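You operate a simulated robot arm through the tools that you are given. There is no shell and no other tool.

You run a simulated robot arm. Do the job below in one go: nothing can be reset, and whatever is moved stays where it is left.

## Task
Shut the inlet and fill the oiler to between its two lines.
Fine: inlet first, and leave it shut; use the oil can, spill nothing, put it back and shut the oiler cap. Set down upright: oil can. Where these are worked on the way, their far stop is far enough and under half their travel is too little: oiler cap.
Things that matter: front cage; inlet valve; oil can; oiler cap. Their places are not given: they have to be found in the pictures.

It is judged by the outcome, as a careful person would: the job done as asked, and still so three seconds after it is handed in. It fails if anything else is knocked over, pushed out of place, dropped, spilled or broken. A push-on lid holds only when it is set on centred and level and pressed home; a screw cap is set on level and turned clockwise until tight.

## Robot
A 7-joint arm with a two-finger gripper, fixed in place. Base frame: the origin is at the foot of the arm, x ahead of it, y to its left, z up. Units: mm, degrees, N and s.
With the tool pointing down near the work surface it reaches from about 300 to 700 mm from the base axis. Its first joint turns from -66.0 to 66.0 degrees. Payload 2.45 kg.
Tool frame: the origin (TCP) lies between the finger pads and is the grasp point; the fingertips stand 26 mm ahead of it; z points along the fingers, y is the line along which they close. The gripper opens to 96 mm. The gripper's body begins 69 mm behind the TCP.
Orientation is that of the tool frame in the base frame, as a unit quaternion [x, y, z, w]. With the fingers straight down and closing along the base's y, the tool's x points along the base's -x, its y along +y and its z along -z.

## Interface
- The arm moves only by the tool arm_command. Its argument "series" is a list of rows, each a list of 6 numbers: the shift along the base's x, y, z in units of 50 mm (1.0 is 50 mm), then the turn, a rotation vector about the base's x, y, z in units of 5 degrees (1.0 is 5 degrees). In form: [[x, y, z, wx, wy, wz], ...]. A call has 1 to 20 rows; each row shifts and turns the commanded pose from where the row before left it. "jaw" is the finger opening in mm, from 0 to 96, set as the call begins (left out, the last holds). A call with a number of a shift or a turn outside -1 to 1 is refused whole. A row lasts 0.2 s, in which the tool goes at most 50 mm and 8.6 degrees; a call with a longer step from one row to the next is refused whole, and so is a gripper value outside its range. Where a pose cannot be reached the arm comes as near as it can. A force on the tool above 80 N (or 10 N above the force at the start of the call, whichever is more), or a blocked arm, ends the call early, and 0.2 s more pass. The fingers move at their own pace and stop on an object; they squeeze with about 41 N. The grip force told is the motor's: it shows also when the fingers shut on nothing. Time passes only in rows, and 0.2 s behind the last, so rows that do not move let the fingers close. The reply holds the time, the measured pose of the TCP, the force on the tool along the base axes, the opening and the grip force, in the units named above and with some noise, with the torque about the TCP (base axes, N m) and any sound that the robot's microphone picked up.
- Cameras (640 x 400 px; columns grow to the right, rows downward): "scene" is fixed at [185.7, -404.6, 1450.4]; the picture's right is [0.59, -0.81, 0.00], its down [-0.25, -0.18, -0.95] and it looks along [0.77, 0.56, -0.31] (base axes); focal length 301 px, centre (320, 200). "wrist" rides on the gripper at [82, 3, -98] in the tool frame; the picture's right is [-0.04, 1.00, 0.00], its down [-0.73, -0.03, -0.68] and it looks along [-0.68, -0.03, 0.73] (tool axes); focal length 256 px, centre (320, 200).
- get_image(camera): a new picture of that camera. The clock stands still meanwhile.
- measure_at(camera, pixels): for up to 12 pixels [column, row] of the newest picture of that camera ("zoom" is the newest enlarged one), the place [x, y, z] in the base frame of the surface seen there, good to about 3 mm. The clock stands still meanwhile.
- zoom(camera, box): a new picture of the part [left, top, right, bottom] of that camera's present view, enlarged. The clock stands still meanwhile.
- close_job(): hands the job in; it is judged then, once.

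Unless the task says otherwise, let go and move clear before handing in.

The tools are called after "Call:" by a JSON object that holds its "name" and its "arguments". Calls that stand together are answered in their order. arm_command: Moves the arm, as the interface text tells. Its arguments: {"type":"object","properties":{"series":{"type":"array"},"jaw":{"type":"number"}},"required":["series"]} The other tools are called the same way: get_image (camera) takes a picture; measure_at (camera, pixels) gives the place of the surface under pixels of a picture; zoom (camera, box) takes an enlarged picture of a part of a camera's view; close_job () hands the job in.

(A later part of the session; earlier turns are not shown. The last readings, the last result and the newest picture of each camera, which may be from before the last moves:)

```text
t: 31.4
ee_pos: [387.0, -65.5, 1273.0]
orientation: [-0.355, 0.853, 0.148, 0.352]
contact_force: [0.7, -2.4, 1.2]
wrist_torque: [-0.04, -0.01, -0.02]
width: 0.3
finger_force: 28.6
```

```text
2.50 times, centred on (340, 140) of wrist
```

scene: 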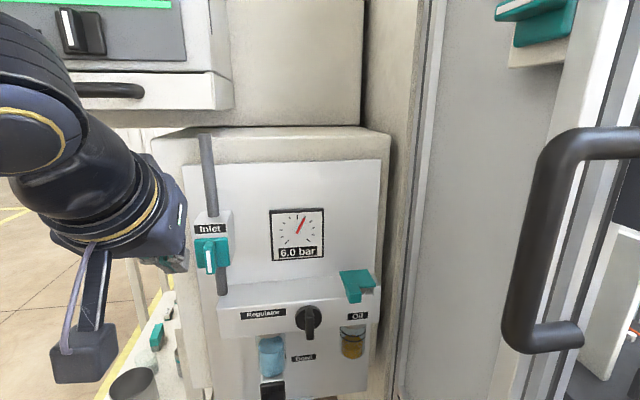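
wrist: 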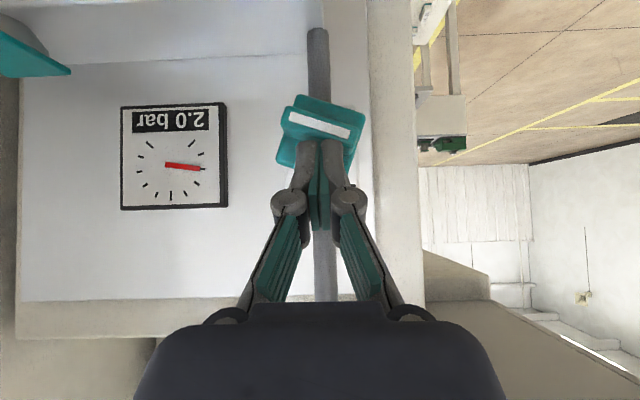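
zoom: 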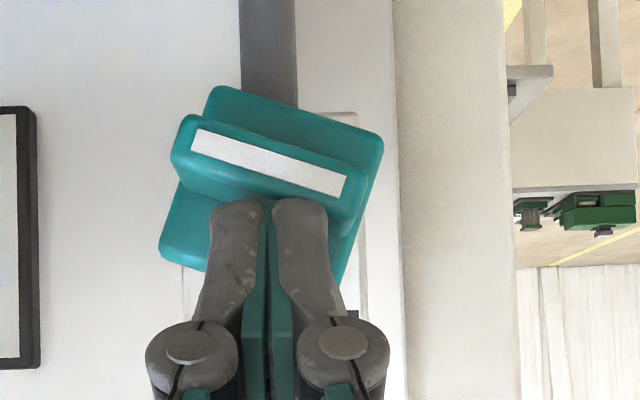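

The bar has turned about 70° and the gauge is down to 2.0 bar. I'll lift, shift left over the bar's left half with the tool more upright, so I can press it down the rest of the way.

Call:
{"name": "arm_command", "arguments": {"series": [[0, 0, 0.18, 0, 0, 0], [0, 0, 0.18, 0, 0, 0], [0, 0, 0.24, 0, 0, 0], [-0.04, 0.066, 0, -0.7071, 0.7071, 0], [-0.04, 0.066, 0, -0.7071, 0.7071, 0], [-0.04, 0.066, 0, -0.7071, 0.7071, 0], [-0.04, 0.066, 0, -0.7071, 0.7071, 0], [0, 0, 0, 0, 0, 0]]}}

Call:
{"name": "get_image", "arguments": {"camera": "wrist"}}

Call:
{"name": "zoom", "arguments": {"camera": "scene", "box": [160, 190, 340, 320]}}

```text
t: 33.2
ee_pos: [377.5, -52.5, 1304.1]
orientation: [-0.375, 0.902, 0.084, 0.198]
contact_force: [0.4, -0.1, 0.1]
wrist_torque: [-0.04, 0.02, 0.03]
width: 0.0
finger_force: 28.7
```

```text
taken
```

wrist: 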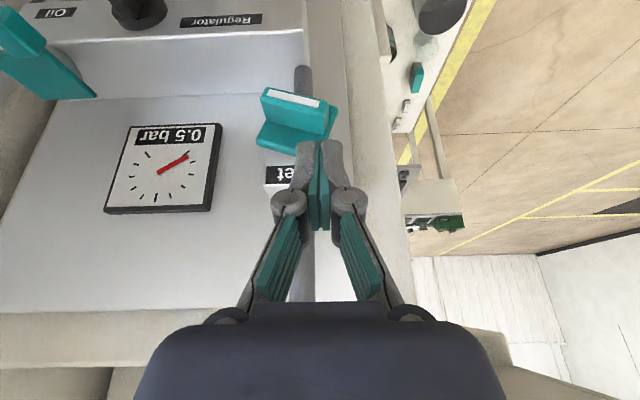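

```text
3.08 times, centred on (250, 255) of scene
```

zoom: 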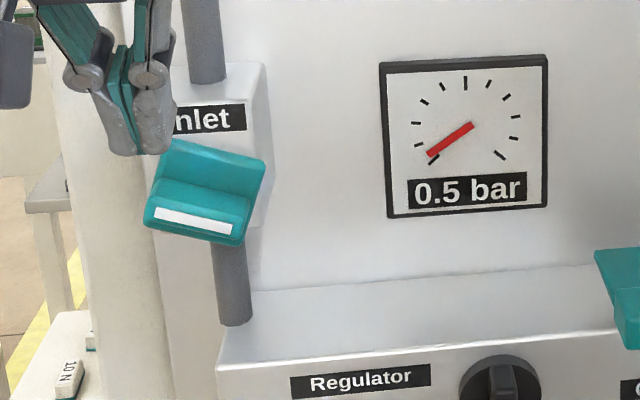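

The gauge shows 0.5 bar and falling; the bar is ~15° short of horizontal with its left end high, right beneath my fingertips. I'll press down slowly on that end.

Call:
{"name": "arm_command", "arguments": {"series": [[0, 0, -0.12, 0, 0, 0], [0, 0, -0.12, 0, 0, 0], [0, 0, -0.12, 0, 0, 0], [0, 0, -0.1, 0, 0, 0], [0, 0, -0.04, 0, 0, 0], [0, 0, -0.04, 0, 0, 0], [0, 0, -0.04, 0, 0, 0], [0, 0, -0.04, 0, 0, 0], [0, 0, -0.04, 0, 0, 0]]}}

Call:
{"name": "zoom", "arguments": {"camera": "scene", "box": [160, 190, 340, 320]}}

Call:
{"name": "get_image", "arguments": {"camera": "wrist"}}

```text
t: 35.2
ee_pos: [377.8, -51.5, 1272.5]
orientation: [-0.373, 0.902, 0.085, 0.199]
contact_force: [0.6, 0.5, -0.3]
wrist_torque: [0.02, 0.02, -0.03]
width: 0.0
finger_force: 28.7
```

```text
3.08 times, centred on (250, 255) of scene
```

zoom: 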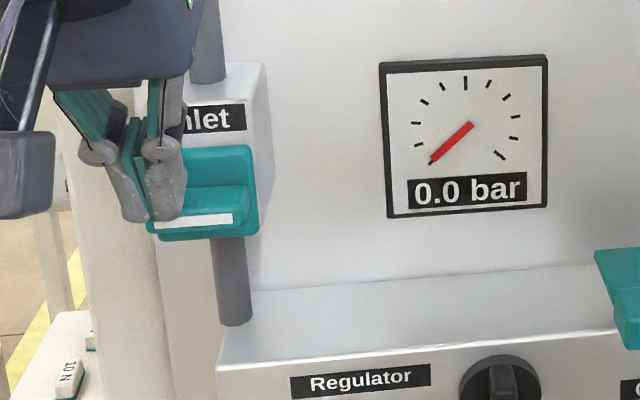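

```text
taken
```

wrist: 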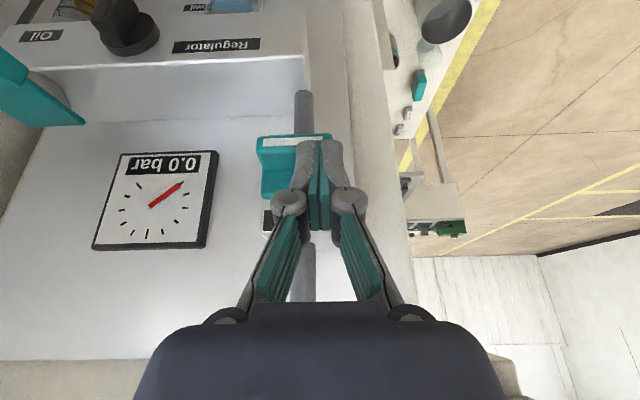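

The gauge reads 0.0 bar and the bar looks level. I'll press a few mm further to make sure it's at its stop.

Call:
{"name": "arm_command", "arguments": {"series": [[0, 0, -0.04, 0, 0, 0], [0, 0, -0.04, 0, 0, 0], [0, 0, -0.04, 0, 0, 0]]}}

Call:
{"name": "zoom", "arguments": {"camera": "scene", "box": [160, 190, 340, 320]}}

```text
t: 36.0
ee_pos: [378.5, -53.0, 1270.1]
orientation: [-0.374, 0.901, 0.084, 0.204]
contact_force: [-19.0, 1.2, 58.3]
wrist_torque: [0.21, 0.05, 0.32]
width: 6.1
finger_force: 28.4
```

```text
3.08 times, centred on (250, 255) of scene
```

zoom: 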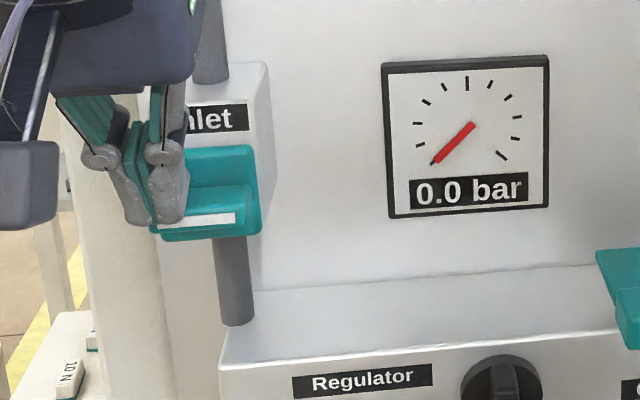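

A firm stop: 58 N upward, with the bar level, so the inlet is shut. I'll lift off and move back to look at the oiler cap.

Call:
{"name": "arm_command", "arguments": {"series": [[0, 0, 0.15, 0, 0, 0], [0, 0, 0.3, 0, 0, 0], [0, 0, 0.4, 0, 0, 0], [-0.3, -0.3, 0.4, 0, 0, 0], [-0.3, -0.3, 0.2, 0, 0, 0], [0.2, -0.7, 0, 0, 0, 0], [0.2, -0.7, 0, 0, 0, 0], [0.3, -0.5, 0, 0, 0, 0], [0.3, -0.5, 0, 0, 0, 0]], "jaw": 40}}

Call:
{"name": "get_image", "arguments": {"camera": "scene"}}

Call:
{"name": "get_image", "arguments": {"camera": "wrist"}}

```text
t: 38.0
ee_pos: [399.2, -202.6, 1336.2]
orientation: [-0.375, 0.902, 0.084, 0.197]
contact_force: [0.9, -0.2, 0.0]
wrist_torque: [0.01, -0.03, 0.01]
width: 40.0
finger_force: 0.1
```

```text
taken
```

scene: 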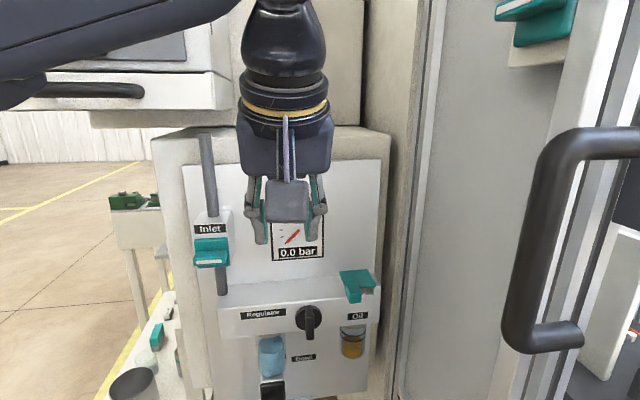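

```text
taken
```

wrist: 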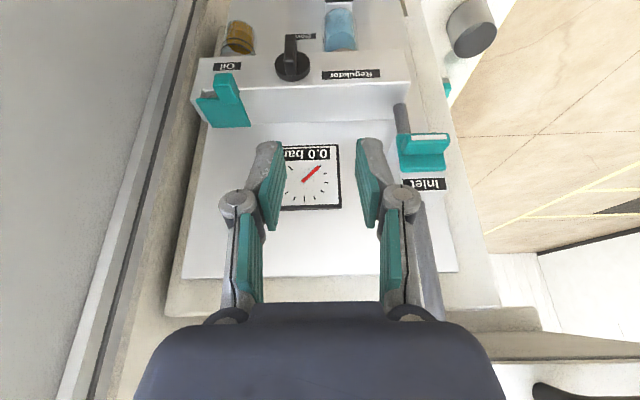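

The inlet bar is level and the gauge at 0.0. Now a close look at the oiler cap at wrist (225,105) and the bowl at (237,38).

Call:
{"name": "zoom", "arguments": {"camera": "wrist", "box": [180, 10, 300, 150]}}

Call:
{"name": "measure_at", "arguments": {"camera": "wrist", "pixels": [[225, 85], [230, 95], [205, 105], [240, 105], [225, 122], [245, 124], [220, 100], [230, 78], [255, 120], [190, 110], [237, 38], [232, 60]]}}

Call:
{"name": "zoom", "arguments": {"camera": "scene", "box": [310, 250, 400, 370]}}

```text
2.86 times, centred on (240, 80) of wrist
```

zoom: 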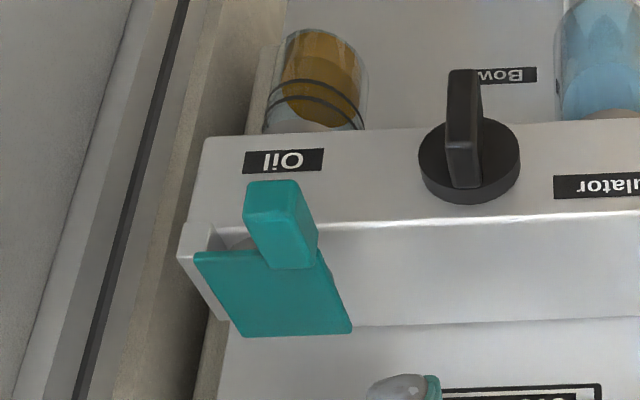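

```text
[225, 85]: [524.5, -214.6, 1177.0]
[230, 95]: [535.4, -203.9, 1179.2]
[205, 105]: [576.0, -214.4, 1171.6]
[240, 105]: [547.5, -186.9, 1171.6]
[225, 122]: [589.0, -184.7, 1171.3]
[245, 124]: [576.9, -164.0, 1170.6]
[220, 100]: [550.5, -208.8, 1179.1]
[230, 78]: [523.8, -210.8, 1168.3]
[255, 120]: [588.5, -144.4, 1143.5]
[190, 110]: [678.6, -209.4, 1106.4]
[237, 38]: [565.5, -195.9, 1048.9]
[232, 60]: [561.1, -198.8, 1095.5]
```

```text
3.33 times, centred on (355, 310) of scene
```

zoom: 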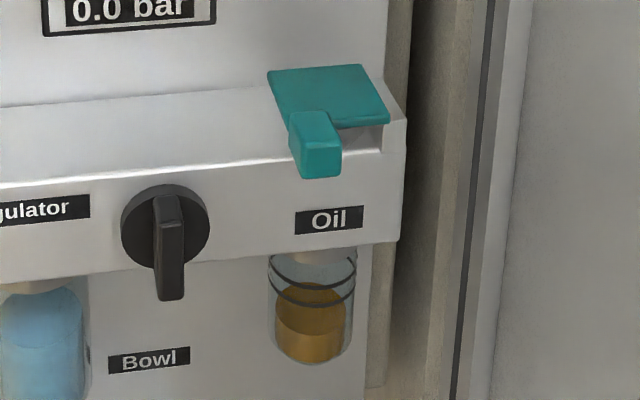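

The cap is a teal plate (z≈1171) over the header with a tab at its left front (top z≈1178, a≈522). I need to see how it is hinged, so I'll bring the camera closer, above and in front of it.

Call:
{"name": "arm_command", "arguments": {"series": [[0.5, -0.08, -0.25, 0, 0, 0], [0.5, -0.08, -0.25, 0, 0, 0], [0.5, -0.08, -0.25, 0, 0, 0], [0.5, -0.08, -0.25, 0, 0, 0], [0.5, -0.08, -0.25, 0, 0, 0], [0, 0, 0, 0, 0, 0]]}}

Call:
{"name": "get_image", "arguments": {"camera": "wrist"}}

Call:
{"name": "get_image", "arguments": {"camera": "scene"}}

```text
t: 39.5
ee_pos: [524.9, -221.4, 1277.3]
orientation: [-0.375, 0.902, 0.085, 0.199]
contact_force: [-0.4, -0.4, -0.1]
wrist_torque: [0.01, 0.04, -0.01]
width: 39.9
finger_force: 0.0
```

```text
taken
```

wrist: 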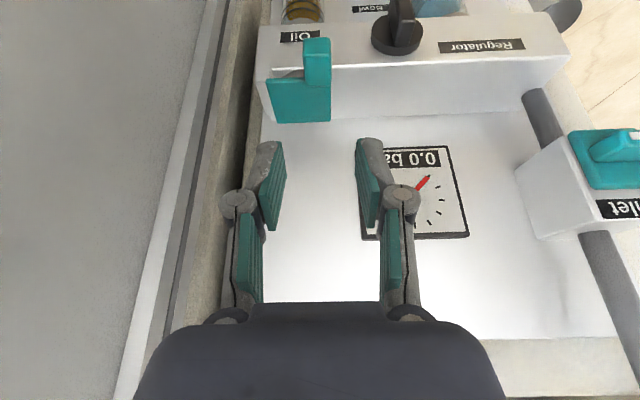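

```text
taken
```

scene: 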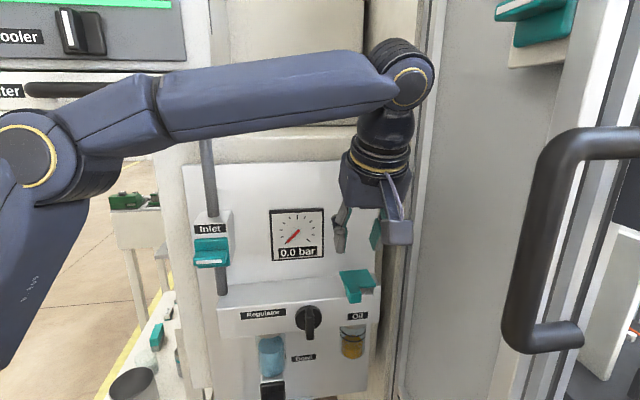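

The cap now shows at wrist (300,90). Zooming in to find its hinge.

Call:
{"name": "zoom", "arguments": {"camera": "wrist", "box": [240, 0, 400, 140]}}

Call:
{"name": "measure_at", "arguments": {"camera": "wrist", "pixels": [[316, 45], [316, 70], [316, 82], [275, 90], [300, 90], [325, 90], [278, 118], [325, 118], [300, 105], [265, 85], [350, 90], [290, 73]]}}

```text
2.86 times, centred on (320, 70) of wrist
```

zoom: 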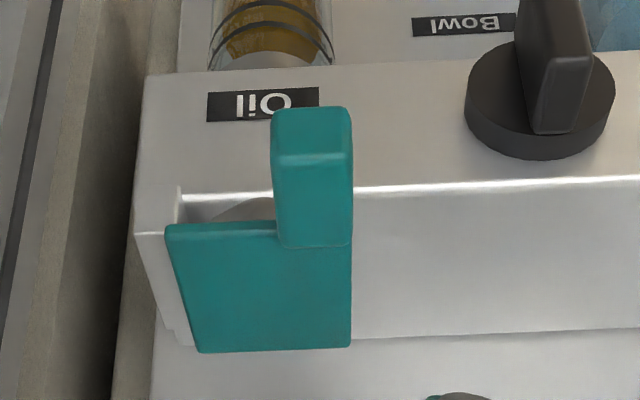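

```text
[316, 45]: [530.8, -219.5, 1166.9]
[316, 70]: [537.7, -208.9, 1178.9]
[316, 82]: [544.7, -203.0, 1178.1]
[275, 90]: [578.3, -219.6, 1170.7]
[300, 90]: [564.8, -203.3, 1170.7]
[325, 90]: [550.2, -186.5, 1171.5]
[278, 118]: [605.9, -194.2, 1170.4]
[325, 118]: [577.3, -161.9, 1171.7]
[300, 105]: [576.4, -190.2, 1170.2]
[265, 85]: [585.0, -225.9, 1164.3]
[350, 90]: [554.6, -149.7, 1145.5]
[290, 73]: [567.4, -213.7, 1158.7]
```

The plate is about 50 mm square (a 517–568), the tab sits at its left front, and there's an end wall at its right (a≈573). To identify the hinge I'll take a low view from the left front.

Call:
{"name": "arm_command", "arguments": {"series": [[-0.335, 0.031, -0.3, 0.5893, -0.5893, 0], [-0.335, 0.031, -0.3, 0.5893, -0.5893, 0], [-0.335, 0.031, -0.4, 0.5893, -0.5893, 0], [-0.335, 0.031, -0.45, 0.5893, -0.5893, 0], [-0.335, 0.031, -0.45, 0.5893, -0.5893, 0], [-0.335, 0.031, -0.44, 0.5893, -0.5893, 0], [0, 0, 0, 0, 0, 0]]}}

Call:
{"name": "get_image", "arguments": {"camera": "wrist"}}

Call:
{"name": "zoom", "arguments": {"camera": "wrist", "box": [60, 80, 260, 240]}}

```text
t: 41.0
ee_pos: [423.1, -212.0, 1157.1]
orientation: [-0.348, 0.837, 0.163, 0.39]
contact_force: [0.3, 0.3, 0.3]
wrist_torque: [-0.01, -0.01, -0.03]
width: 40.0
finger_force: 0.0
```

```text
taken
```

wrist: 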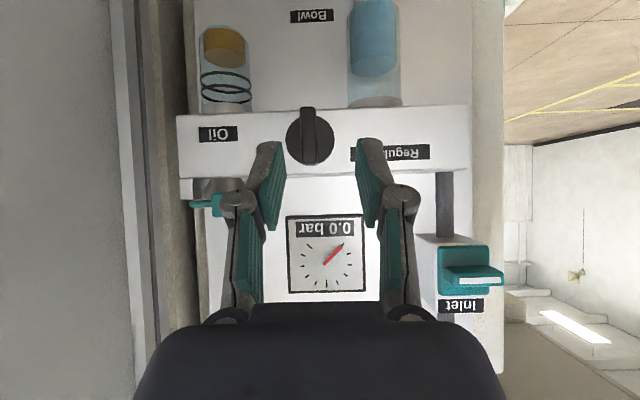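

```text
2.50 times, centred on (160, 160) of wrist
```

zoom: 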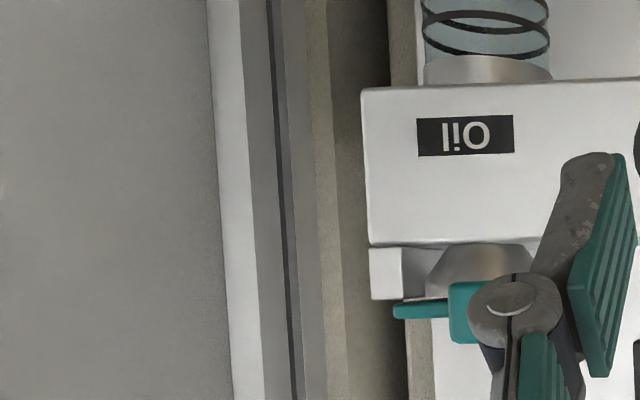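

The low view shows a white hinge bracket along the plate's right side (at about (155,190) in wrist px), so the lid flips up to the right, with the tab at its free left edge. I'll close the jaws and bring the fingertips below the tab, still in front of it.

Call:
{"name": "arm_command", "arguments": {"series": [[0.317, -0.17, -0.11, 0.3535, -0.3535, 0], [0.317, -0.17, -0.11, 0.3535, -0.3535, 0], [0.317, -0.17, -0.11, 0.3535, -0.3535, 0], [0.317, -0.17, -0.11, 0.3535, -0.3535, 0], [0, 0, 0, 0, 0, 0]], "jaw": 0}}

Call:
{"name": "get_image", "arguments": {"camera": "wrist"}}

Call:
{"name": "zoom", "arguments": {"camera": "scene", "box": [280, 220, 420, 360]}}

```text
t: 42.2
ee_pos: [487.3, -246.5, 1135.0]
orientation: [-0.332, 0.8, 0.193, 0.461]
contact_force: [-0.2, -0.3, -1.0]
wrist_torque: [0.0, 0.01, 0.02]
width: 0.2
finger_force: 28.5
```

```text
taken
```

wrist: 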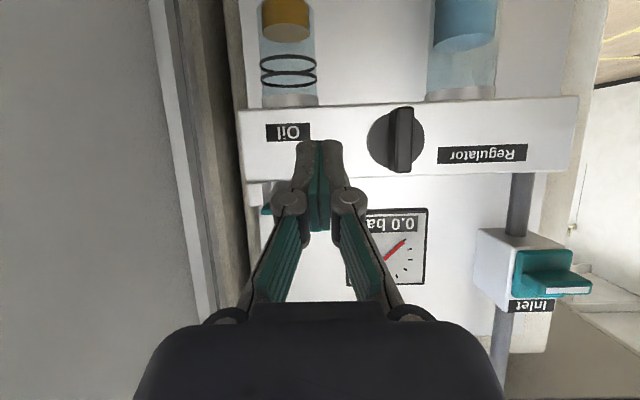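

```text
2.86 times, centred on (350, 290) of scene
```

zoom: 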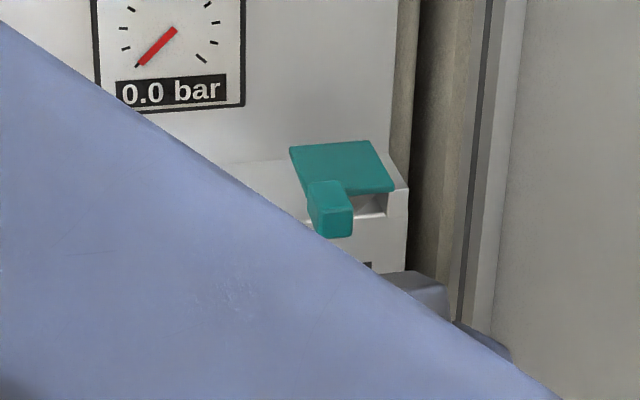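

The fingertips are in front and below the tab. Before moving in I'll check where the tab's bottom edge is.

Call:
{"name": "measure_at", "arguments": {"camera": "zoom", "pixels": [[335, 234], [335, 225], [335, 212], [318, 225], [348, 225], [312, 200], [325, 190], [340, 190], [350, 230], [345, 150], [300, 155], [385, 185]]}}

```text
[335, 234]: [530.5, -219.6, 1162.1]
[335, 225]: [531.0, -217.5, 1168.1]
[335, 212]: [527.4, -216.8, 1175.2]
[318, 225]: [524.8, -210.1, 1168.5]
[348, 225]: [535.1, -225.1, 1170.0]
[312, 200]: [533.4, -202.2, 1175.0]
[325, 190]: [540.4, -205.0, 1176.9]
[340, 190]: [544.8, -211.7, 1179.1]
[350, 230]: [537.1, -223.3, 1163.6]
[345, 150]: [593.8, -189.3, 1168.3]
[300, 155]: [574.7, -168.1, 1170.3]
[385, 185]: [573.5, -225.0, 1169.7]
```

The tab spans a≈518–539, its front is at b≈-220 and its bottom at z≈1160. I'll move in beneath it with ~14 mm clearance.

Call:
{"name": "arm_command", "arguments": {"series": [[0.157, 0.157, 0, 0, 0, 0], [0.157, 0.157, 0, 0, 0, 0], [0.157, 0.157, 0, 0, 0, 0], [0.157, 0.157, 0, 0, 0, 0], [0, 0, 0, 0, 0, 0]]}}

Call:
{"name": "get_image", "arguments": {"camera": "wrist"}}

```text
t: 43.5
ee_pos: [517.3, -215.4, 1136.1]
orientation: [-0.333, 0.8, 0.194, 0.46]
contact_force: [0.0, 1.3, 0.6]
wrist_torque: [-0.04, 0.0, 0.0]
width: 0.0
finger_force: 29.0
```

```text
taken
```

wrist: 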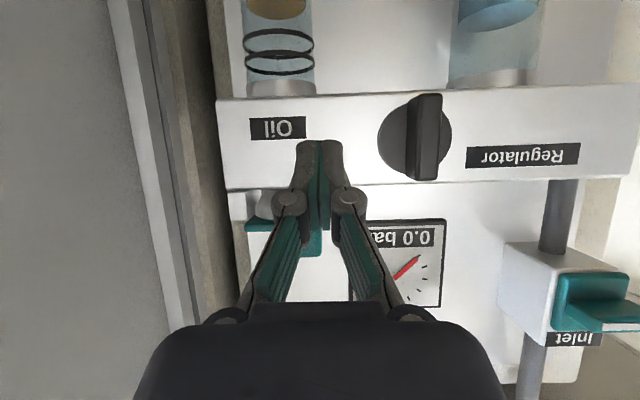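

In position beneath the tab's left part. Lifting slowly, 22 mm, watching the force.

Call:
{"name": "arm_command", "arguments": {"series": [[0, 0, 0.06, 0, 0, 0], [0, 0, 0.06, 0, 0, 0], [0, 0, 0.06, 0, 0, 0], [0, 0, 0.06, 0, 0, 0], [0, 0, 0.04, 0, 0, 0], [0, 0, 0.04, 0, 0, 0], [0, 0, 0.04, 0, 0, 0], [0, 0, 0.04, 0, 0, 0], [0, 0, 0.04, 0, 0, 0]]}}

Call:
{"name": "get_image", "arguments": {"camera": "wrist"}}

Call:
{"name": "get_image", "arguments": {"camera": "scene"}}

```text
t: 45.5
ee_pos: [515.1, -215.3, 1158.1]
orientation: [-0.332, 0.801, 0.192, 0.46]
contact_force: [-0.7, -0.3, -0.6]
wrist_torque: [0.02, 0.01, -0.01]
width: 0.0
finger_force: 28.9
```

```text
taken
```

wrist: 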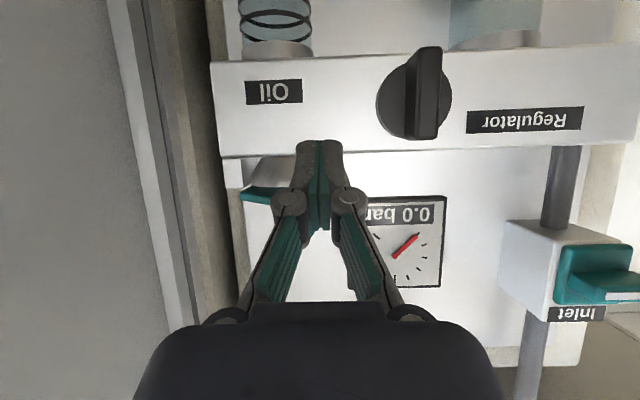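

```text
taken
```

scene: 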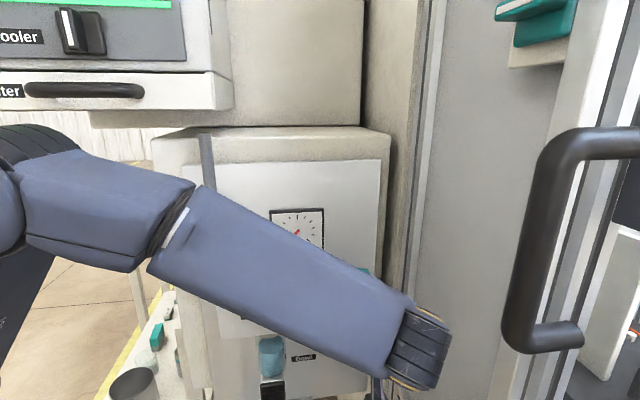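

The plate is tilting up about its right side with almost no force. I'll follow its arc up and to the right.

Call:
{"name": "arm_command", "arguments": {"series": [[0, 0, 0.07, 0, 0, 0], [0, 0, 0.07, 0, 0, 0], [0, 0, 0.07, 0, 0, 0], [0, 0, 0.07, 0, 0, 0], [0.041, -0.041, 0.076, 0, 0, 0], [0.041, -0.041, 0.076, 0, 0, 0], [0.041, -0.041, 0.076, 0, 0, 0], [0.041, -0.041, 0.076, 0, 0, 0], [0.041, -0.041, 0.076, 0, 0, 0]]}}

Call:
{"name": "get_image", "arguments": {"camera": "wrist"}}

```text
t: 47.5
ee_pos: [527.6, -225.2, 1191.6]
orientation: [-0.333, 0.8, 0.193, 0.461]
contact_force: [0.2, -0.1, 0.0]
wrist_torque: [-0.01, 0.02, 0.02]
width: 0.0
finger_force: 28.7
```

```text
taken
```

wrist: 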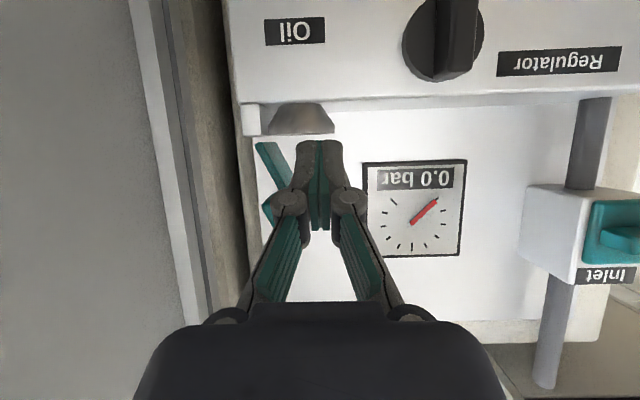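

The lid is about 60° open now, and the oiler neck shows at (297,118). I'll continue pushing it right past vertical.

Call:
{"name": "arm_command", "arguments": {"series": [[0.0594, -0.0594, 0.036, 0, 0, 0], [0.0594, -0.0594, 0.036, 0, 0, 0], [0.0594, -0.0594, 0.036, 0, 0, 0], [0.0594, -0.0594, 0.036, 0, 0, 0], [0.0594, -0.0594, 0.036, 0, 0, 0]]}}

Call:
{"name": "get_image", "arguments": {"camera": "wrist"}}

```text
t: 48.6
ee_pos: [542.6, -242.6, 1201.7]
orientation: [-0.333, 0.8, 0.193, 0.46]
contact_force: [-0.9, 0.4, 0.2]
wrist_torque: [-0.03, -0.03, 0.02]
width: 0.1
finger_force: 28.6
```

```text
taken
```

wrist: 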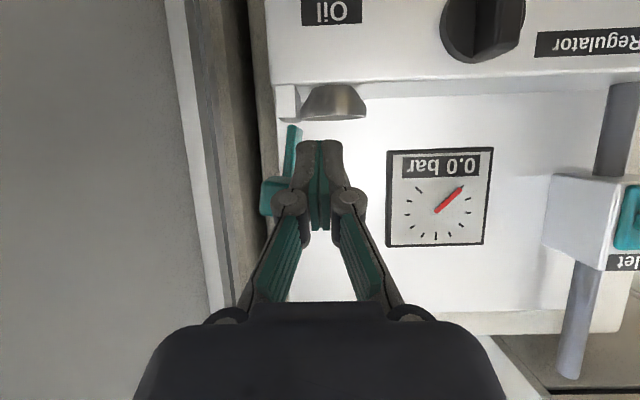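

The lid is nearly vertical. A bit more to the right to find its stop, watching the force.

Call:
{"name": "arm_command", "arguments": {"series": [[0.0424, -0.0424, 0.03, 0, 0, 0], [0.0424, -0.0424, 0.03, 0, 0, 0], [0.0424, -0.0424, 0.03, 0, 0, 0], [0.0424, -0.0424, 0.03, 0, 0, 0], [0.0424, -0.0424, 0.03, 0, 0, 0]]}}

Call:
{"name": "get_image", "arguments": {"camera": "wrist"}}

Call:
{"name": "get_image", "arguments": {"camera": "scene"}}

```text
t: 49.9
ee_pos: [545.8, -246.5, 1203.2]
orientation: [-0.338, 0.799, 0.207, 0.452]
contact_force: [-55.6, 38.8, -30.2]
wrist_torque: [-0.01, 0.47, 0.6]
width: 0.0
finger_force: 28.6
```

```text
taken
```

wrist: 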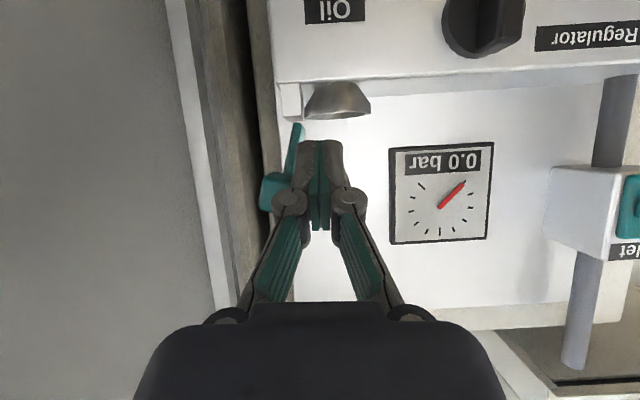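

```text
taken
```

scene: 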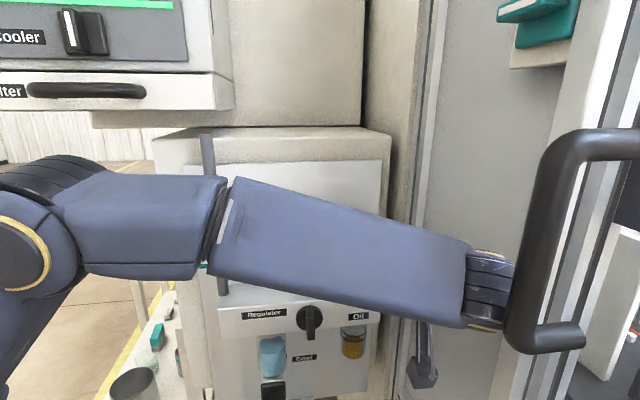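

About 68 N of resistance with the lid just past vertical, so it's at its stop. My wrist is close to the door handle, so I'll withdraw to the left first, then look.

Call:
{"name": "arm_command", "arguments": {"series": [[-0.15, 0.15, 0, 0, 0, 0], [-0.283, 0.283, 0.05, 0, 0, 0], [-0.283, 0.283, 0.1, 0, 0, 0], [-0.283, 0.283, 0.1, 0, 0, 0], [-0.283, 0.283, 0.1, 0, 0, 0], [0, 0, 0.1, 0, 0, 0]]}}

Call:
{"name": "get_image", "arguments": {"camera": "wrist"}}

Call:
{"name": "get_image", "arguments": {"camera": "scene"}}

```text
t: 51.2
ee_pos: [491.4, -189.0, 1230.6]
orientation: [-0.332, 0.8, 0.192, 0.46]
contact_force: [0.1, 0.5, 1.1]
wrist_torque: [0.03, 0.03, 0.03]
width: 0.1
finger_force: 28.9
```

```text
taken
```

wrist: 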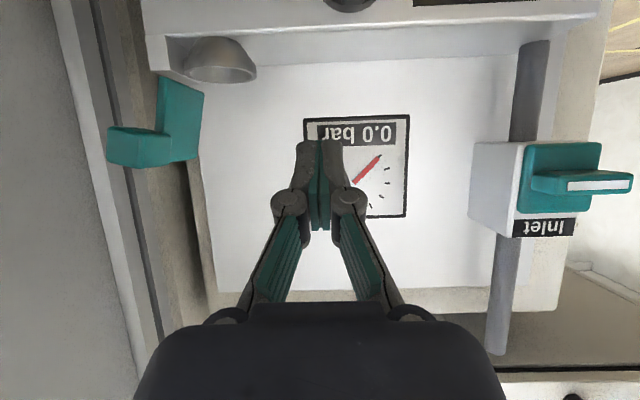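

```text
taken
```

scene: 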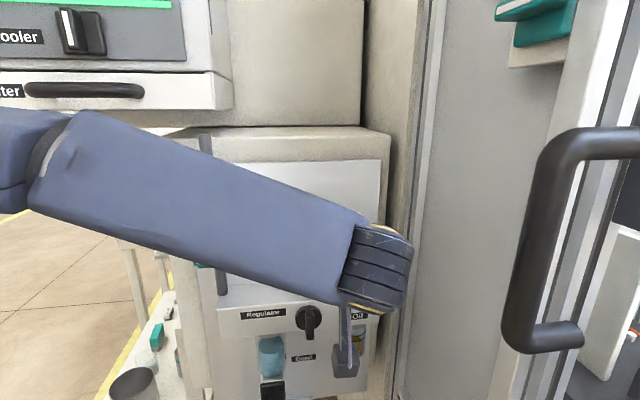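

The lid stays open past vertical, and the oiler's filling funnel is at wrist (217,60). I'll tilt to look down into it and measure the rim.

Call:
{"name": "arm_command", "arguments": {"series": [[-0.1, 0.1, 0.2, -0.7071, 0.7071, 0], [0, 0, 0.3, -0.7071, 0.7071, 0], [0, 0, 0.3, -0.7071, 0.7071, 0], [0, 0, 0.3, -0.7071, 0.7071, 0], [0, 0, 0.3, -0.7071, 0.7071, 0], [0.1, -0.1, 0.2, -0.7071, 0.7071, 0], [0.1, -0.1, 0, -0.7071, 0.7071, 0], [0, 0, 0, 0, 0, 0]], "jaw": 60}}

Call:
{"name": "get_image", "arguments": {"camera": "wrist"}}

Call:
{"name": "get_image", "arguments": {"camera": "scene"}}

```text
t: 53.0
ee_pos: [494.1, -192.8, 1310.5]
orientation: [-0.373, 0.903, 0.084, 0.197]
contact_force: [0.6, -0.1, 0.0]
wrist_torque: [-0.02, -0.02, 0.02]
width: 60.0
finger_force: 0.0
```

```text
taken
```

wrist: 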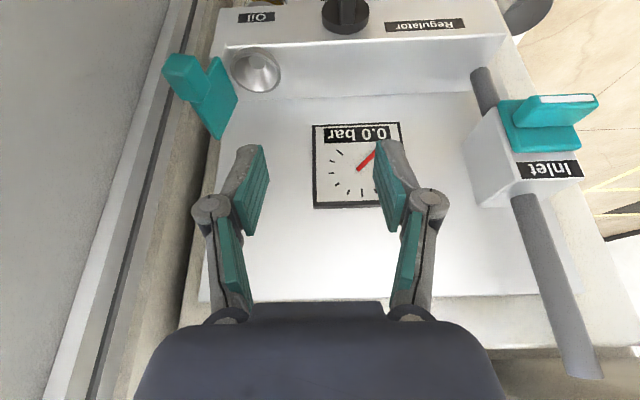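

```text
taken
```

scene: 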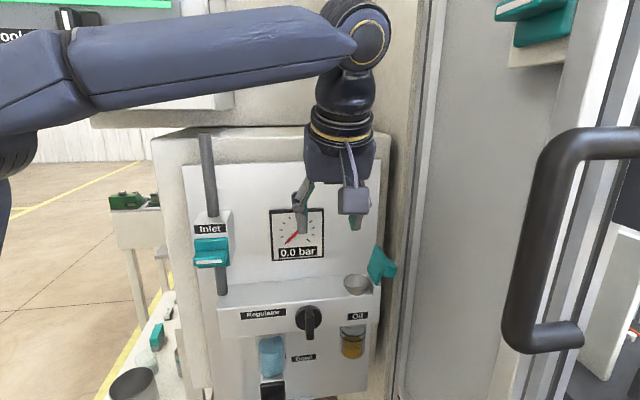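

Call:
{"name": "zoom", "arguments": {"camera": "wrist", "box": [150, 0, 330, 130]}}

Call:
{"name": "measure_at", "arguments": {"camera": "wrist", "pixels": [[231, 70], [282, 70], [256, 50], [256, 91], [240, 55], [273, 55], [240, 86], [273, 86], [256, 70], [200, 80], [185, 75], [222, 105]]}}

Call:
{"name": "zoom", "arguments": {"camera": "scene", "box": [320, 230, 410, 370]}}

```text
3.08 times, centred on (240, 65) of wrist
```

zoom: 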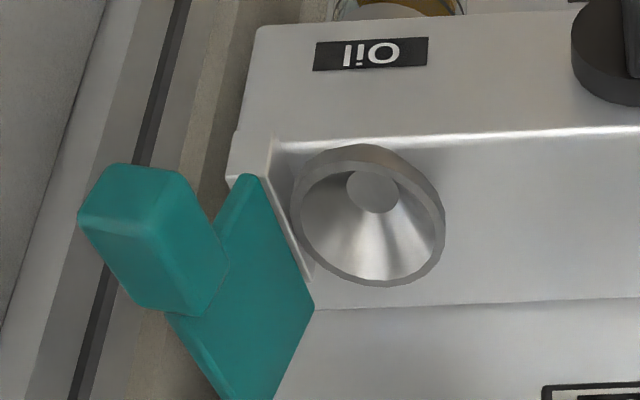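

```text
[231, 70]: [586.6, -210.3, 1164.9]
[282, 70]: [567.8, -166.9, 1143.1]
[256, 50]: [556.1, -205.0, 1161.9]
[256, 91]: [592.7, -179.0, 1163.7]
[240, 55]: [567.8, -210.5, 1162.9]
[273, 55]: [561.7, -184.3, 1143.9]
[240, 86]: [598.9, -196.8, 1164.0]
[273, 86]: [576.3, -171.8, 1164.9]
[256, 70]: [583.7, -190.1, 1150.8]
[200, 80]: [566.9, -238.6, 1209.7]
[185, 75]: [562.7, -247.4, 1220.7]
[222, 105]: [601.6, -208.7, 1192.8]
```

```text
2.86 times, centred on (365, 300) of scene
```

zoom: 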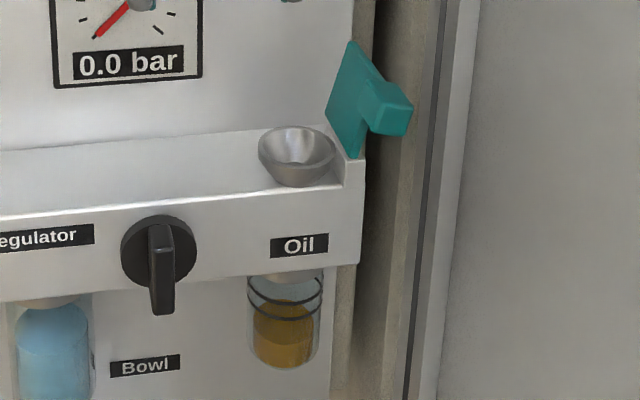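

The funnel rim is a ~40 mm circle centred near (575,-194), rim z≈1164. Next I need the oil can; first I'll measure the obstacles around the path to the left (filter/cooler box, table, post).

Call:
{"name": "measure_at", "arguments": {"camera": "scene", "pixels": [[100, 108], [30, 90], [200, 90], [220, 40], [60, 75], [300, 60], [125, 200], [130, 230], [165, 250], [155, 335], [135, 372], [178, 330]]}}

Call:
{"name": "zoom", "arguments": {"camera": "scene", "box": [0, 0, 240, 150]}}

Call:
{"name": "zoom", "arguments": {"camera": "scene", "box": [80, 270, 240, 400]}}

```text
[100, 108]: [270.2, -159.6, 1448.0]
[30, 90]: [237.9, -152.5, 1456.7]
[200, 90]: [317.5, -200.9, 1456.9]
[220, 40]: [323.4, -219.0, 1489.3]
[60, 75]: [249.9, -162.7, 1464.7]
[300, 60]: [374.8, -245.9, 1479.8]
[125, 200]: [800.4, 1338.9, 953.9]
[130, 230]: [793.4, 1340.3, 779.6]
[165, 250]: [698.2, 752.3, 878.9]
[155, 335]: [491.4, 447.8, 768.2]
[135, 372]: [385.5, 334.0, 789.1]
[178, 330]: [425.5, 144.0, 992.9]
```

```text
2.67 times, centred on (120, 75) of scene
```

zoom: 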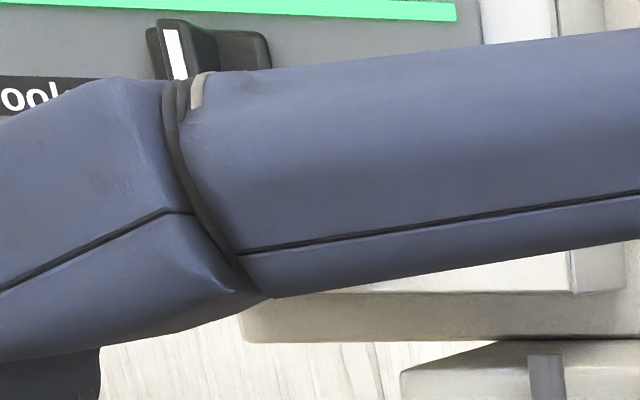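

```text
3.08 times, centred on (160, 335) of scene
```

zoom: 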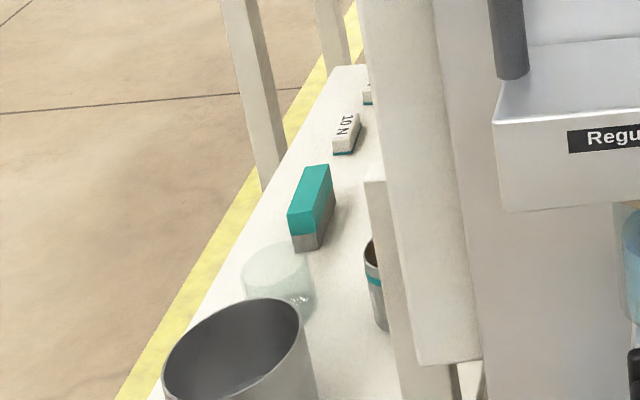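

The arm hides the cooler box. I'll retreat to near the starting pose and measure the surroundings again from there.

Call:
{"name": "arm_command", "arguments": {"series": [[-0.4, 0.1, 0.2, -0.7071, 0.7071, 0], [-0.6, 0.2, 0.25, -0.7071, 0.7071, 0], [-0.7, 0.3, 0.25, -0.7071, 0.7071, 0], [-0.7, 0.3, 0.25, -0.7071, 0.7071, 0], [-0.6, 0.2, 0.25, -0.7071, 0.7071, 0], [-0.3, 0, 0.1, 0, 0, 0]]}}

Call:
{"name": "get_image", "arguments": {"camera": "scene"}}

Call:
{"name": "get_image", "arguments": {"camera": "wrist"}}

```text
t: 54.5
ee_pos: [330.0, -137.3, 1374.8]
orientation: [-0.383, 0.924, 0.002, -0.001]
contact_force: [0.4, 0.4, -1.0]
wrist_torque: [0.01, 0.01, 0.01]
width: 60.1
finger_force: 0.1
```

```text
taken
```

scene: 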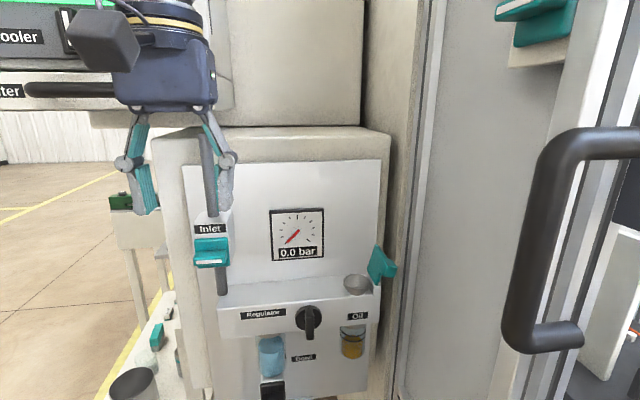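

```text
taken
```

wrist: 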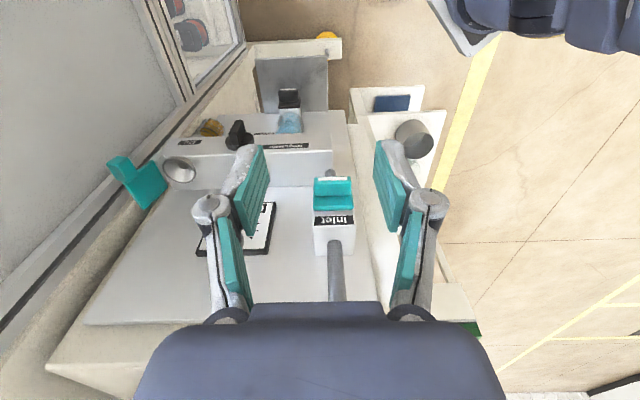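

Call:
{"name": "measure_at", "arguments": {"camera": "scene", "pixels": [[60, 105], [25, 75], [225, 60], [240, 90], [110, 118], [300, 60], [60, 88], [210, 125], [165, 150], [130, 215], [300, 130], [20, 115]]}}

Call:
{"name": "measure_at", "arguments": {"camera": "wrist", "pixels": [[370, 120], [440, 120], [365, 180], [370, 250], [390, 300], [450, 300], [400, 100], [290, 70], [330, 50], [415, 130], [345, 120], [80, 330]]}}

```text
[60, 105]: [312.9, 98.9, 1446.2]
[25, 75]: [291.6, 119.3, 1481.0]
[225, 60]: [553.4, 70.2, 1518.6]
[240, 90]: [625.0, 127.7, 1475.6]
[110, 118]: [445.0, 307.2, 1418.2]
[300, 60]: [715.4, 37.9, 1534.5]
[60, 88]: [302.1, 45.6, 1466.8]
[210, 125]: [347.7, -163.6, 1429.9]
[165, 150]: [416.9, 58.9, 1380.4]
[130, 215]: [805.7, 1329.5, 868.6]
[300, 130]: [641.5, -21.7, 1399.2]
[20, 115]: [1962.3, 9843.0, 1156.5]
```

```text
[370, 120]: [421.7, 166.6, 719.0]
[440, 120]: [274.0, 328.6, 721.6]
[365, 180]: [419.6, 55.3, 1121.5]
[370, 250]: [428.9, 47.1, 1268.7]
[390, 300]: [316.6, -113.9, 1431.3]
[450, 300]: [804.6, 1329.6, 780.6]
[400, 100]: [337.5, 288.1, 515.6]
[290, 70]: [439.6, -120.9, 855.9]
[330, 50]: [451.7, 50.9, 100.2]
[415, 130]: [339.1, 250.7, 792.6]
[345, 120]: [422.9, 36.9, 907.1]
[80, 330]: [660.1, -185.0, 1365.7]
```

The overhead cooler/filter unit starts at z≈1418 on the left side, so I must pass beneath it; the cabinet's left corner is near (418,57). I'll lower the tool first, then sweep left close to the base towards the table.

Call:
{"name": "arm_command", "arguments": {"series": [[-0.1, 0.1, -0.7, 0, 0, 0], [-0.1, 0.2, -0.8, 0, 0, 0], [0, 0.3, -0.8, 0, 0, 0], [0, 0.4, -0.8, 0, 0, 0], [0, 0.6, -0.6, 0, 0, 0], [0, 0.7, -0.5, 0, 0, 0]]}}

Call:
{"name": "get_image", "arguments": {"camera": "scene"}}

Call:
{"name": "get_image", "arguments": {"camera": "wrist"}}

```text
t: 55.9
ee_pos: [319.0, -22.4, 1165.5]
orientation: [-0.383, 0.924, 0.002, -0.001]
contact_force: [-0.1, 0.3, -0.1]
wrist_torque: [-0.02, 0.01, 0.03]
width: 59.9
finger_force: 0.1
```

```text
taken
```

scene: 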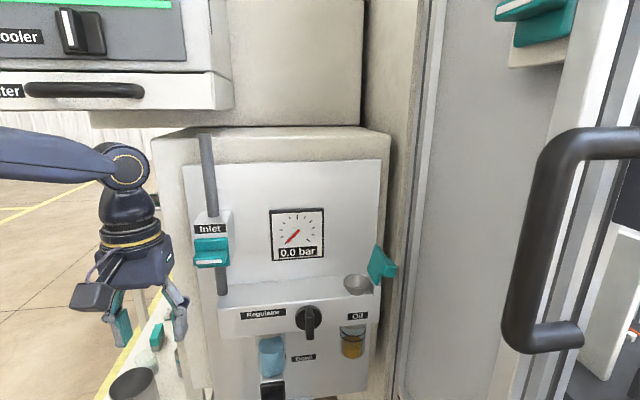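

```text
taken
```

wrist: 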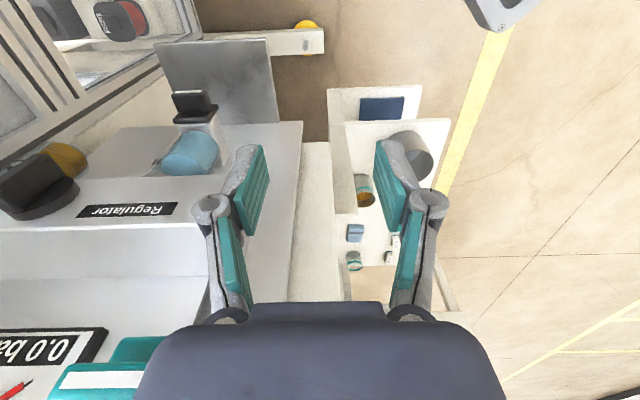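

Clear view now; the overhead unit's bottom is well above the forearm. I'll go on left and down toward the table.

Call:
{"name": "arm_command", "arguments": {"series": [[0, 0.7, -0.4, 0, 0, 0], [0, 0.7, -0.4, 0, 0, 0], [0, 0.7, -0.4, 0, 0, 0], [0, 0.6, -0.4, 0, 0, 0], [0, 0.3, -0.3, 0, 0, 0]]}}

Call:
{"name": "get_image", "arguments": {"camera": "scene"}}

Call:
{"name": "get_image", "arguments": {"camera": "wrist"}}

```text
t: 57.0
ee_pos: [317.1, 127.6, 1069.5]
orientation: [-0.382, 0.924, 0.002, -0.002]
contact_force: [0.7, -0.5, 0.3]
wrist_torque: [0.02, -0.01, 0.06]
width: 60.2
finger_force: 0.1
```

```text
taken
```

scene: 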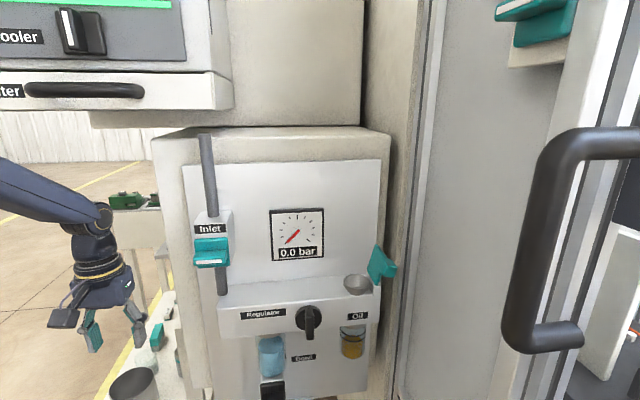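

```text
taken
```

wrist: 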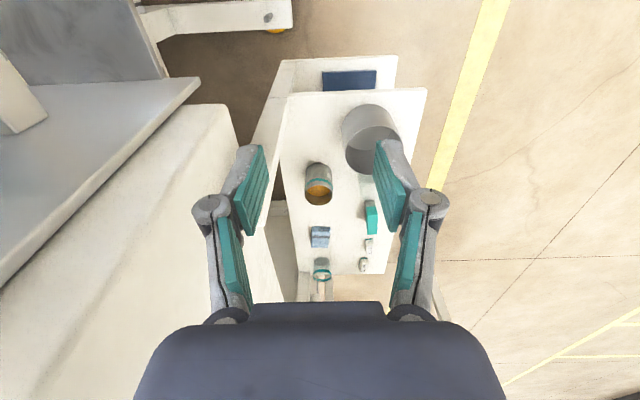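

The can stands at wrist (318,185) between my fingers' view, beside the pot (370,135), a blue item (320,235) and a white-teal one (322,270). Zooming in and measuring.

Call:
{"name": "zoom", "arguments": {"camera": "wrist", "box": [250, 60, 430, 300]}}

Call:
{"name": "zoom", "arguments": {"camera": "wrist", "box": [280, 150, 360, 220]}}

Call:
{"name": "measure_at", "arguments": {"camera": "wrist", "pixels": [[305, 187], [332, 187], [318, 202], [318, 180], [318, 194], [318, 166], [306, 170], [330, 170], [320, 232], [322, 270], [370, 130], [300, 210]]}}

Call:
{"name": "measure_at", "arguments": {"camera": "wrist", "pixels": [[345, 140], [395, 150], [370, 108], [370, 172], [372, 218], [312, 228], [330, 240], [280, 130], [270, 180], [240, 130], [150, 200], [345, 200]]}}

```text
1.67 times, centred on (340, 180) of wrist
```

zoom: 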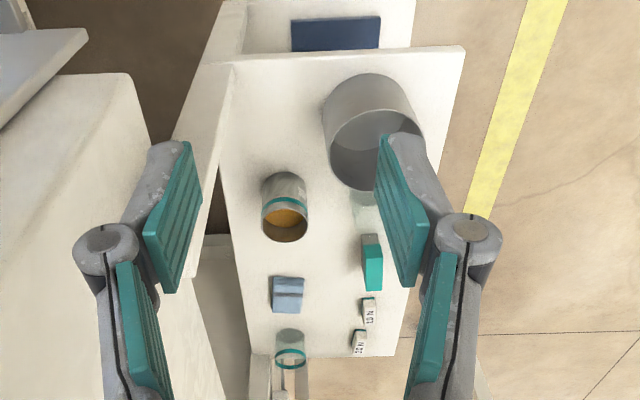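

```text
5.71 times, centred on (320, 185) of wrist
```

zoom: 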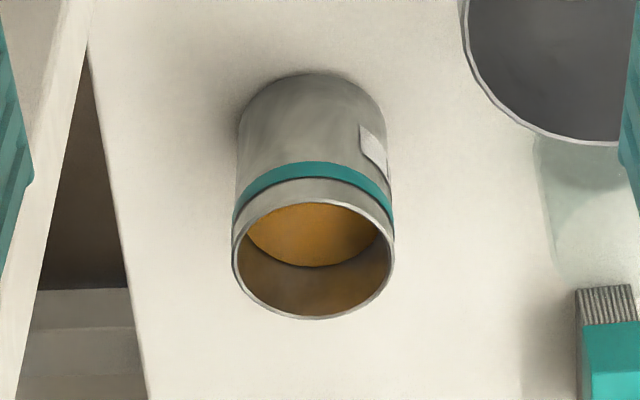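

```text
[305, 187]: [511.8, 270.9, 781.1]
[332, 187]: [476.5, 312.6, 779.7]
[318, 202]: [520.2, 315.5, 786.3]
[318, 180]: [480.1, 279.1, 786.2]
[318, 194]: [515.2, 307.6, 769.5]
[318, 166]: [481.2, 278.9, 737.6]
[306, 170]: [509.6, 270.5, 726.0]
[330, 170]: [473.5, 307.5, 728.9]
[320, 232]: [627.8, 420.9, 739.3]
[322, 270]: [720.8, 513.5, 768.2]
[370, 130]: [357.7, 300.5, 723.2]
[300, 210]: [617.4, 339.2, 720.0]
```

```text
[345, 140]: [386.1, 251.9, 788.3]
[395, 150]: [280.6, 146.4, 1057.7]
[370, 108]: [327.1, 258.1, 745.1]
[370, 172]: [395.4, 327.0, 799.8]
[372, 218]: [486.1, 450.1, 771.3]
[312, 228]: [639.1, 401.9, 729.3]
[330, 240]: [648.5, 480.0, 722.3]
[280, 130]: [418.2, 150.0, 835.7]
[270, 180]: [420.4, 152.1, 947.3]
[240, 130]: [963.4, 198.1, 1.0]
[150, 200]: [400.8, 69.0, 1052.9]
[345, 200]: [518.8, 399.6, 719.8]
```

The can is ~54 mm across with its rim at z≈787, centred near (499,297), table at z≈720, and oil about 17 mm below the rim. I need to know the upright wall beside it, the pot and the other items so the fingers clear them.

Call:
{"name": "measure_at", "arguments": {"camera": "wrist", "pixels": [[283, 115], [280, 150], [275, 180], [272, 205], [268, 220], [262, 150], [258, 180], [285, 180], [290, 200], [285, 240], [300, 150], [295, 120]]}}

Call:
{"name": "measure_at", "arguments": {"camera": "wrist", "pixels": [[350, 165], [360, 170], [375, 160], [345, 125], [365, 105], [348, 180], [355, 190], [340, 170], [310, 240], [325, 225], [366, 205], [340, 190]]}}

```text
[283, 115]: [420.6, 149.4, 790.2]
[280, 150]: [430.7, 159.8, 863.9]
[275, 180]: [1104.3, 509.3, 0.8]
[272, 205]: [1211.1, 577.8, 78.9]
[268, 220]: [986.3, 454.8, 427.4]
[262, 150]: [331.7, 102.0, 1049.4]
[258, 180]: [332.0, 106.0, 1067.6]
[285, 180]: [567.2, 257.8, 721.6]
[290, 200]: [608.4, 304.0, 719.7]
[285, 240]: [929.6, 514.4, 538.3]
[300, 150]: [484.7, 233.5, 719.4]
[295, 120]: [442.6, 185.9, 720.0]
```

```text
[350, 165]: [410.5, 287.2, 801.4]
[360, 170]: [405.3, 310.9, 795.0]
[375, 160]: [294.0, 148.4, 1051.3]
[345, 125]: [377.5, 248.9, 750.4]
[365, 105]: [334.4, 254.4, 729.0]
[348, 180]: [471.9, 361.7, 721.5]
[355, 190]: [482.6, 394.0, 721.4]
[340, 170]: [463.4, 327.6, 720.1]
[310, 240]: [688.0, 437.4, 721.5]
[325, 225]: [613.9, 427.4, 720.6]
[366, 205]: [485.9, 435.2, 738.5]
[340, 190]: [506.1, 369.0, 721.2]
```

The upright is only a post near (428,148) at the table's front corner; pot centre ≈(365,293), glass further left. I'll measure the can's rim precisely in an enlarged view.

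Call:
{"name": "zoom", "arguments": {"camera": "wrist", "box": [280, 150, 360, 220]}}

Call:
{"name": "measure_at", "arguments": {"camera": "zoom", "pixels": [[313, 200], [313, 318], [234, 262], [393, 262], [250, 225], [375, 225], [260, 305], [365, 305], [313, 245], [313, 140], [240, 150], [385, 150]]}}

Call:
{"name": "measure_at", "arguments": {"camera": "zoom", "pixels": [[313, 203], [313, 206], [313, 315], [313, 320], [280, 225], [340, 225], [300, 260], [313, 100], [313, 80], [290, 175], [565, 200], [600, 345]]}}

```text
5.71 times, centred on (320, 185) of wrist
```

zoom: 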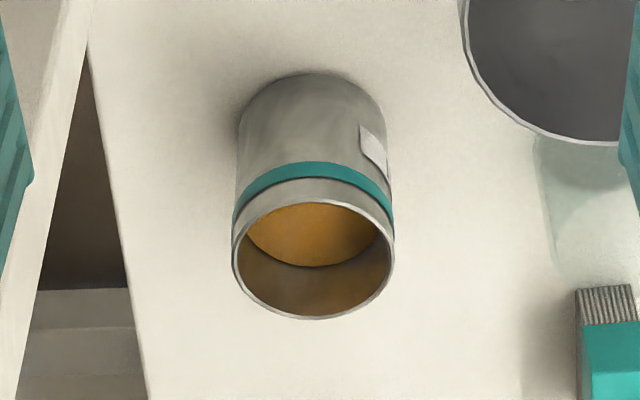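

```text
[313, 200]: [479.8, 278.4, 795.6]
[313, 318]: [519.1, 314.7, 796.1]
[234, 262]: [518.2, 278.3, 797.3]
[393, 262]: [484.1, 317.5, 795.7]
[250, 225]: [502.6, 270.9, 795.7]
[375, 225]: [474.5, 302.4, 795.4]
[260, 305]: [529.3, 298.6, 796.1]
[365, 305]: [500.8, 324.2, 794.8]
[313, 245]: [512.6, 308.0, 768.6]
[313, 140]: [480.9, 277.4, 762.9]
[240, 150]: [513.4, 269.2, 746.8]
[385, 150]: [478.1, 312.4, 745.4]
```

```text
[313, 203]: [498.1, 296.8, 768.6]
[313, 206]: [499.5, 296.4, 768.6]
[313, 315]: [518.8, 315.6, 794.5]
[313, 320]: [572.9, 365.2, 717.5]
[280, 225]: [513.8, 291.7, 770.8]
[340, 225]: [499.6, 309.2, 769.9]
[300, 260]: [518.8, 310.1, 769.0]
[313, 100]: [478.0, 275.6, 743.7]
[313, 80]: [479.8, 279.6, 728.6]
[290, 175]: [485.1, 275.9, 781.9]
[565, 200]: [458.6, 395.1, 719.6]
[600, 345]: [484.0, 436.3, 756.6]
```

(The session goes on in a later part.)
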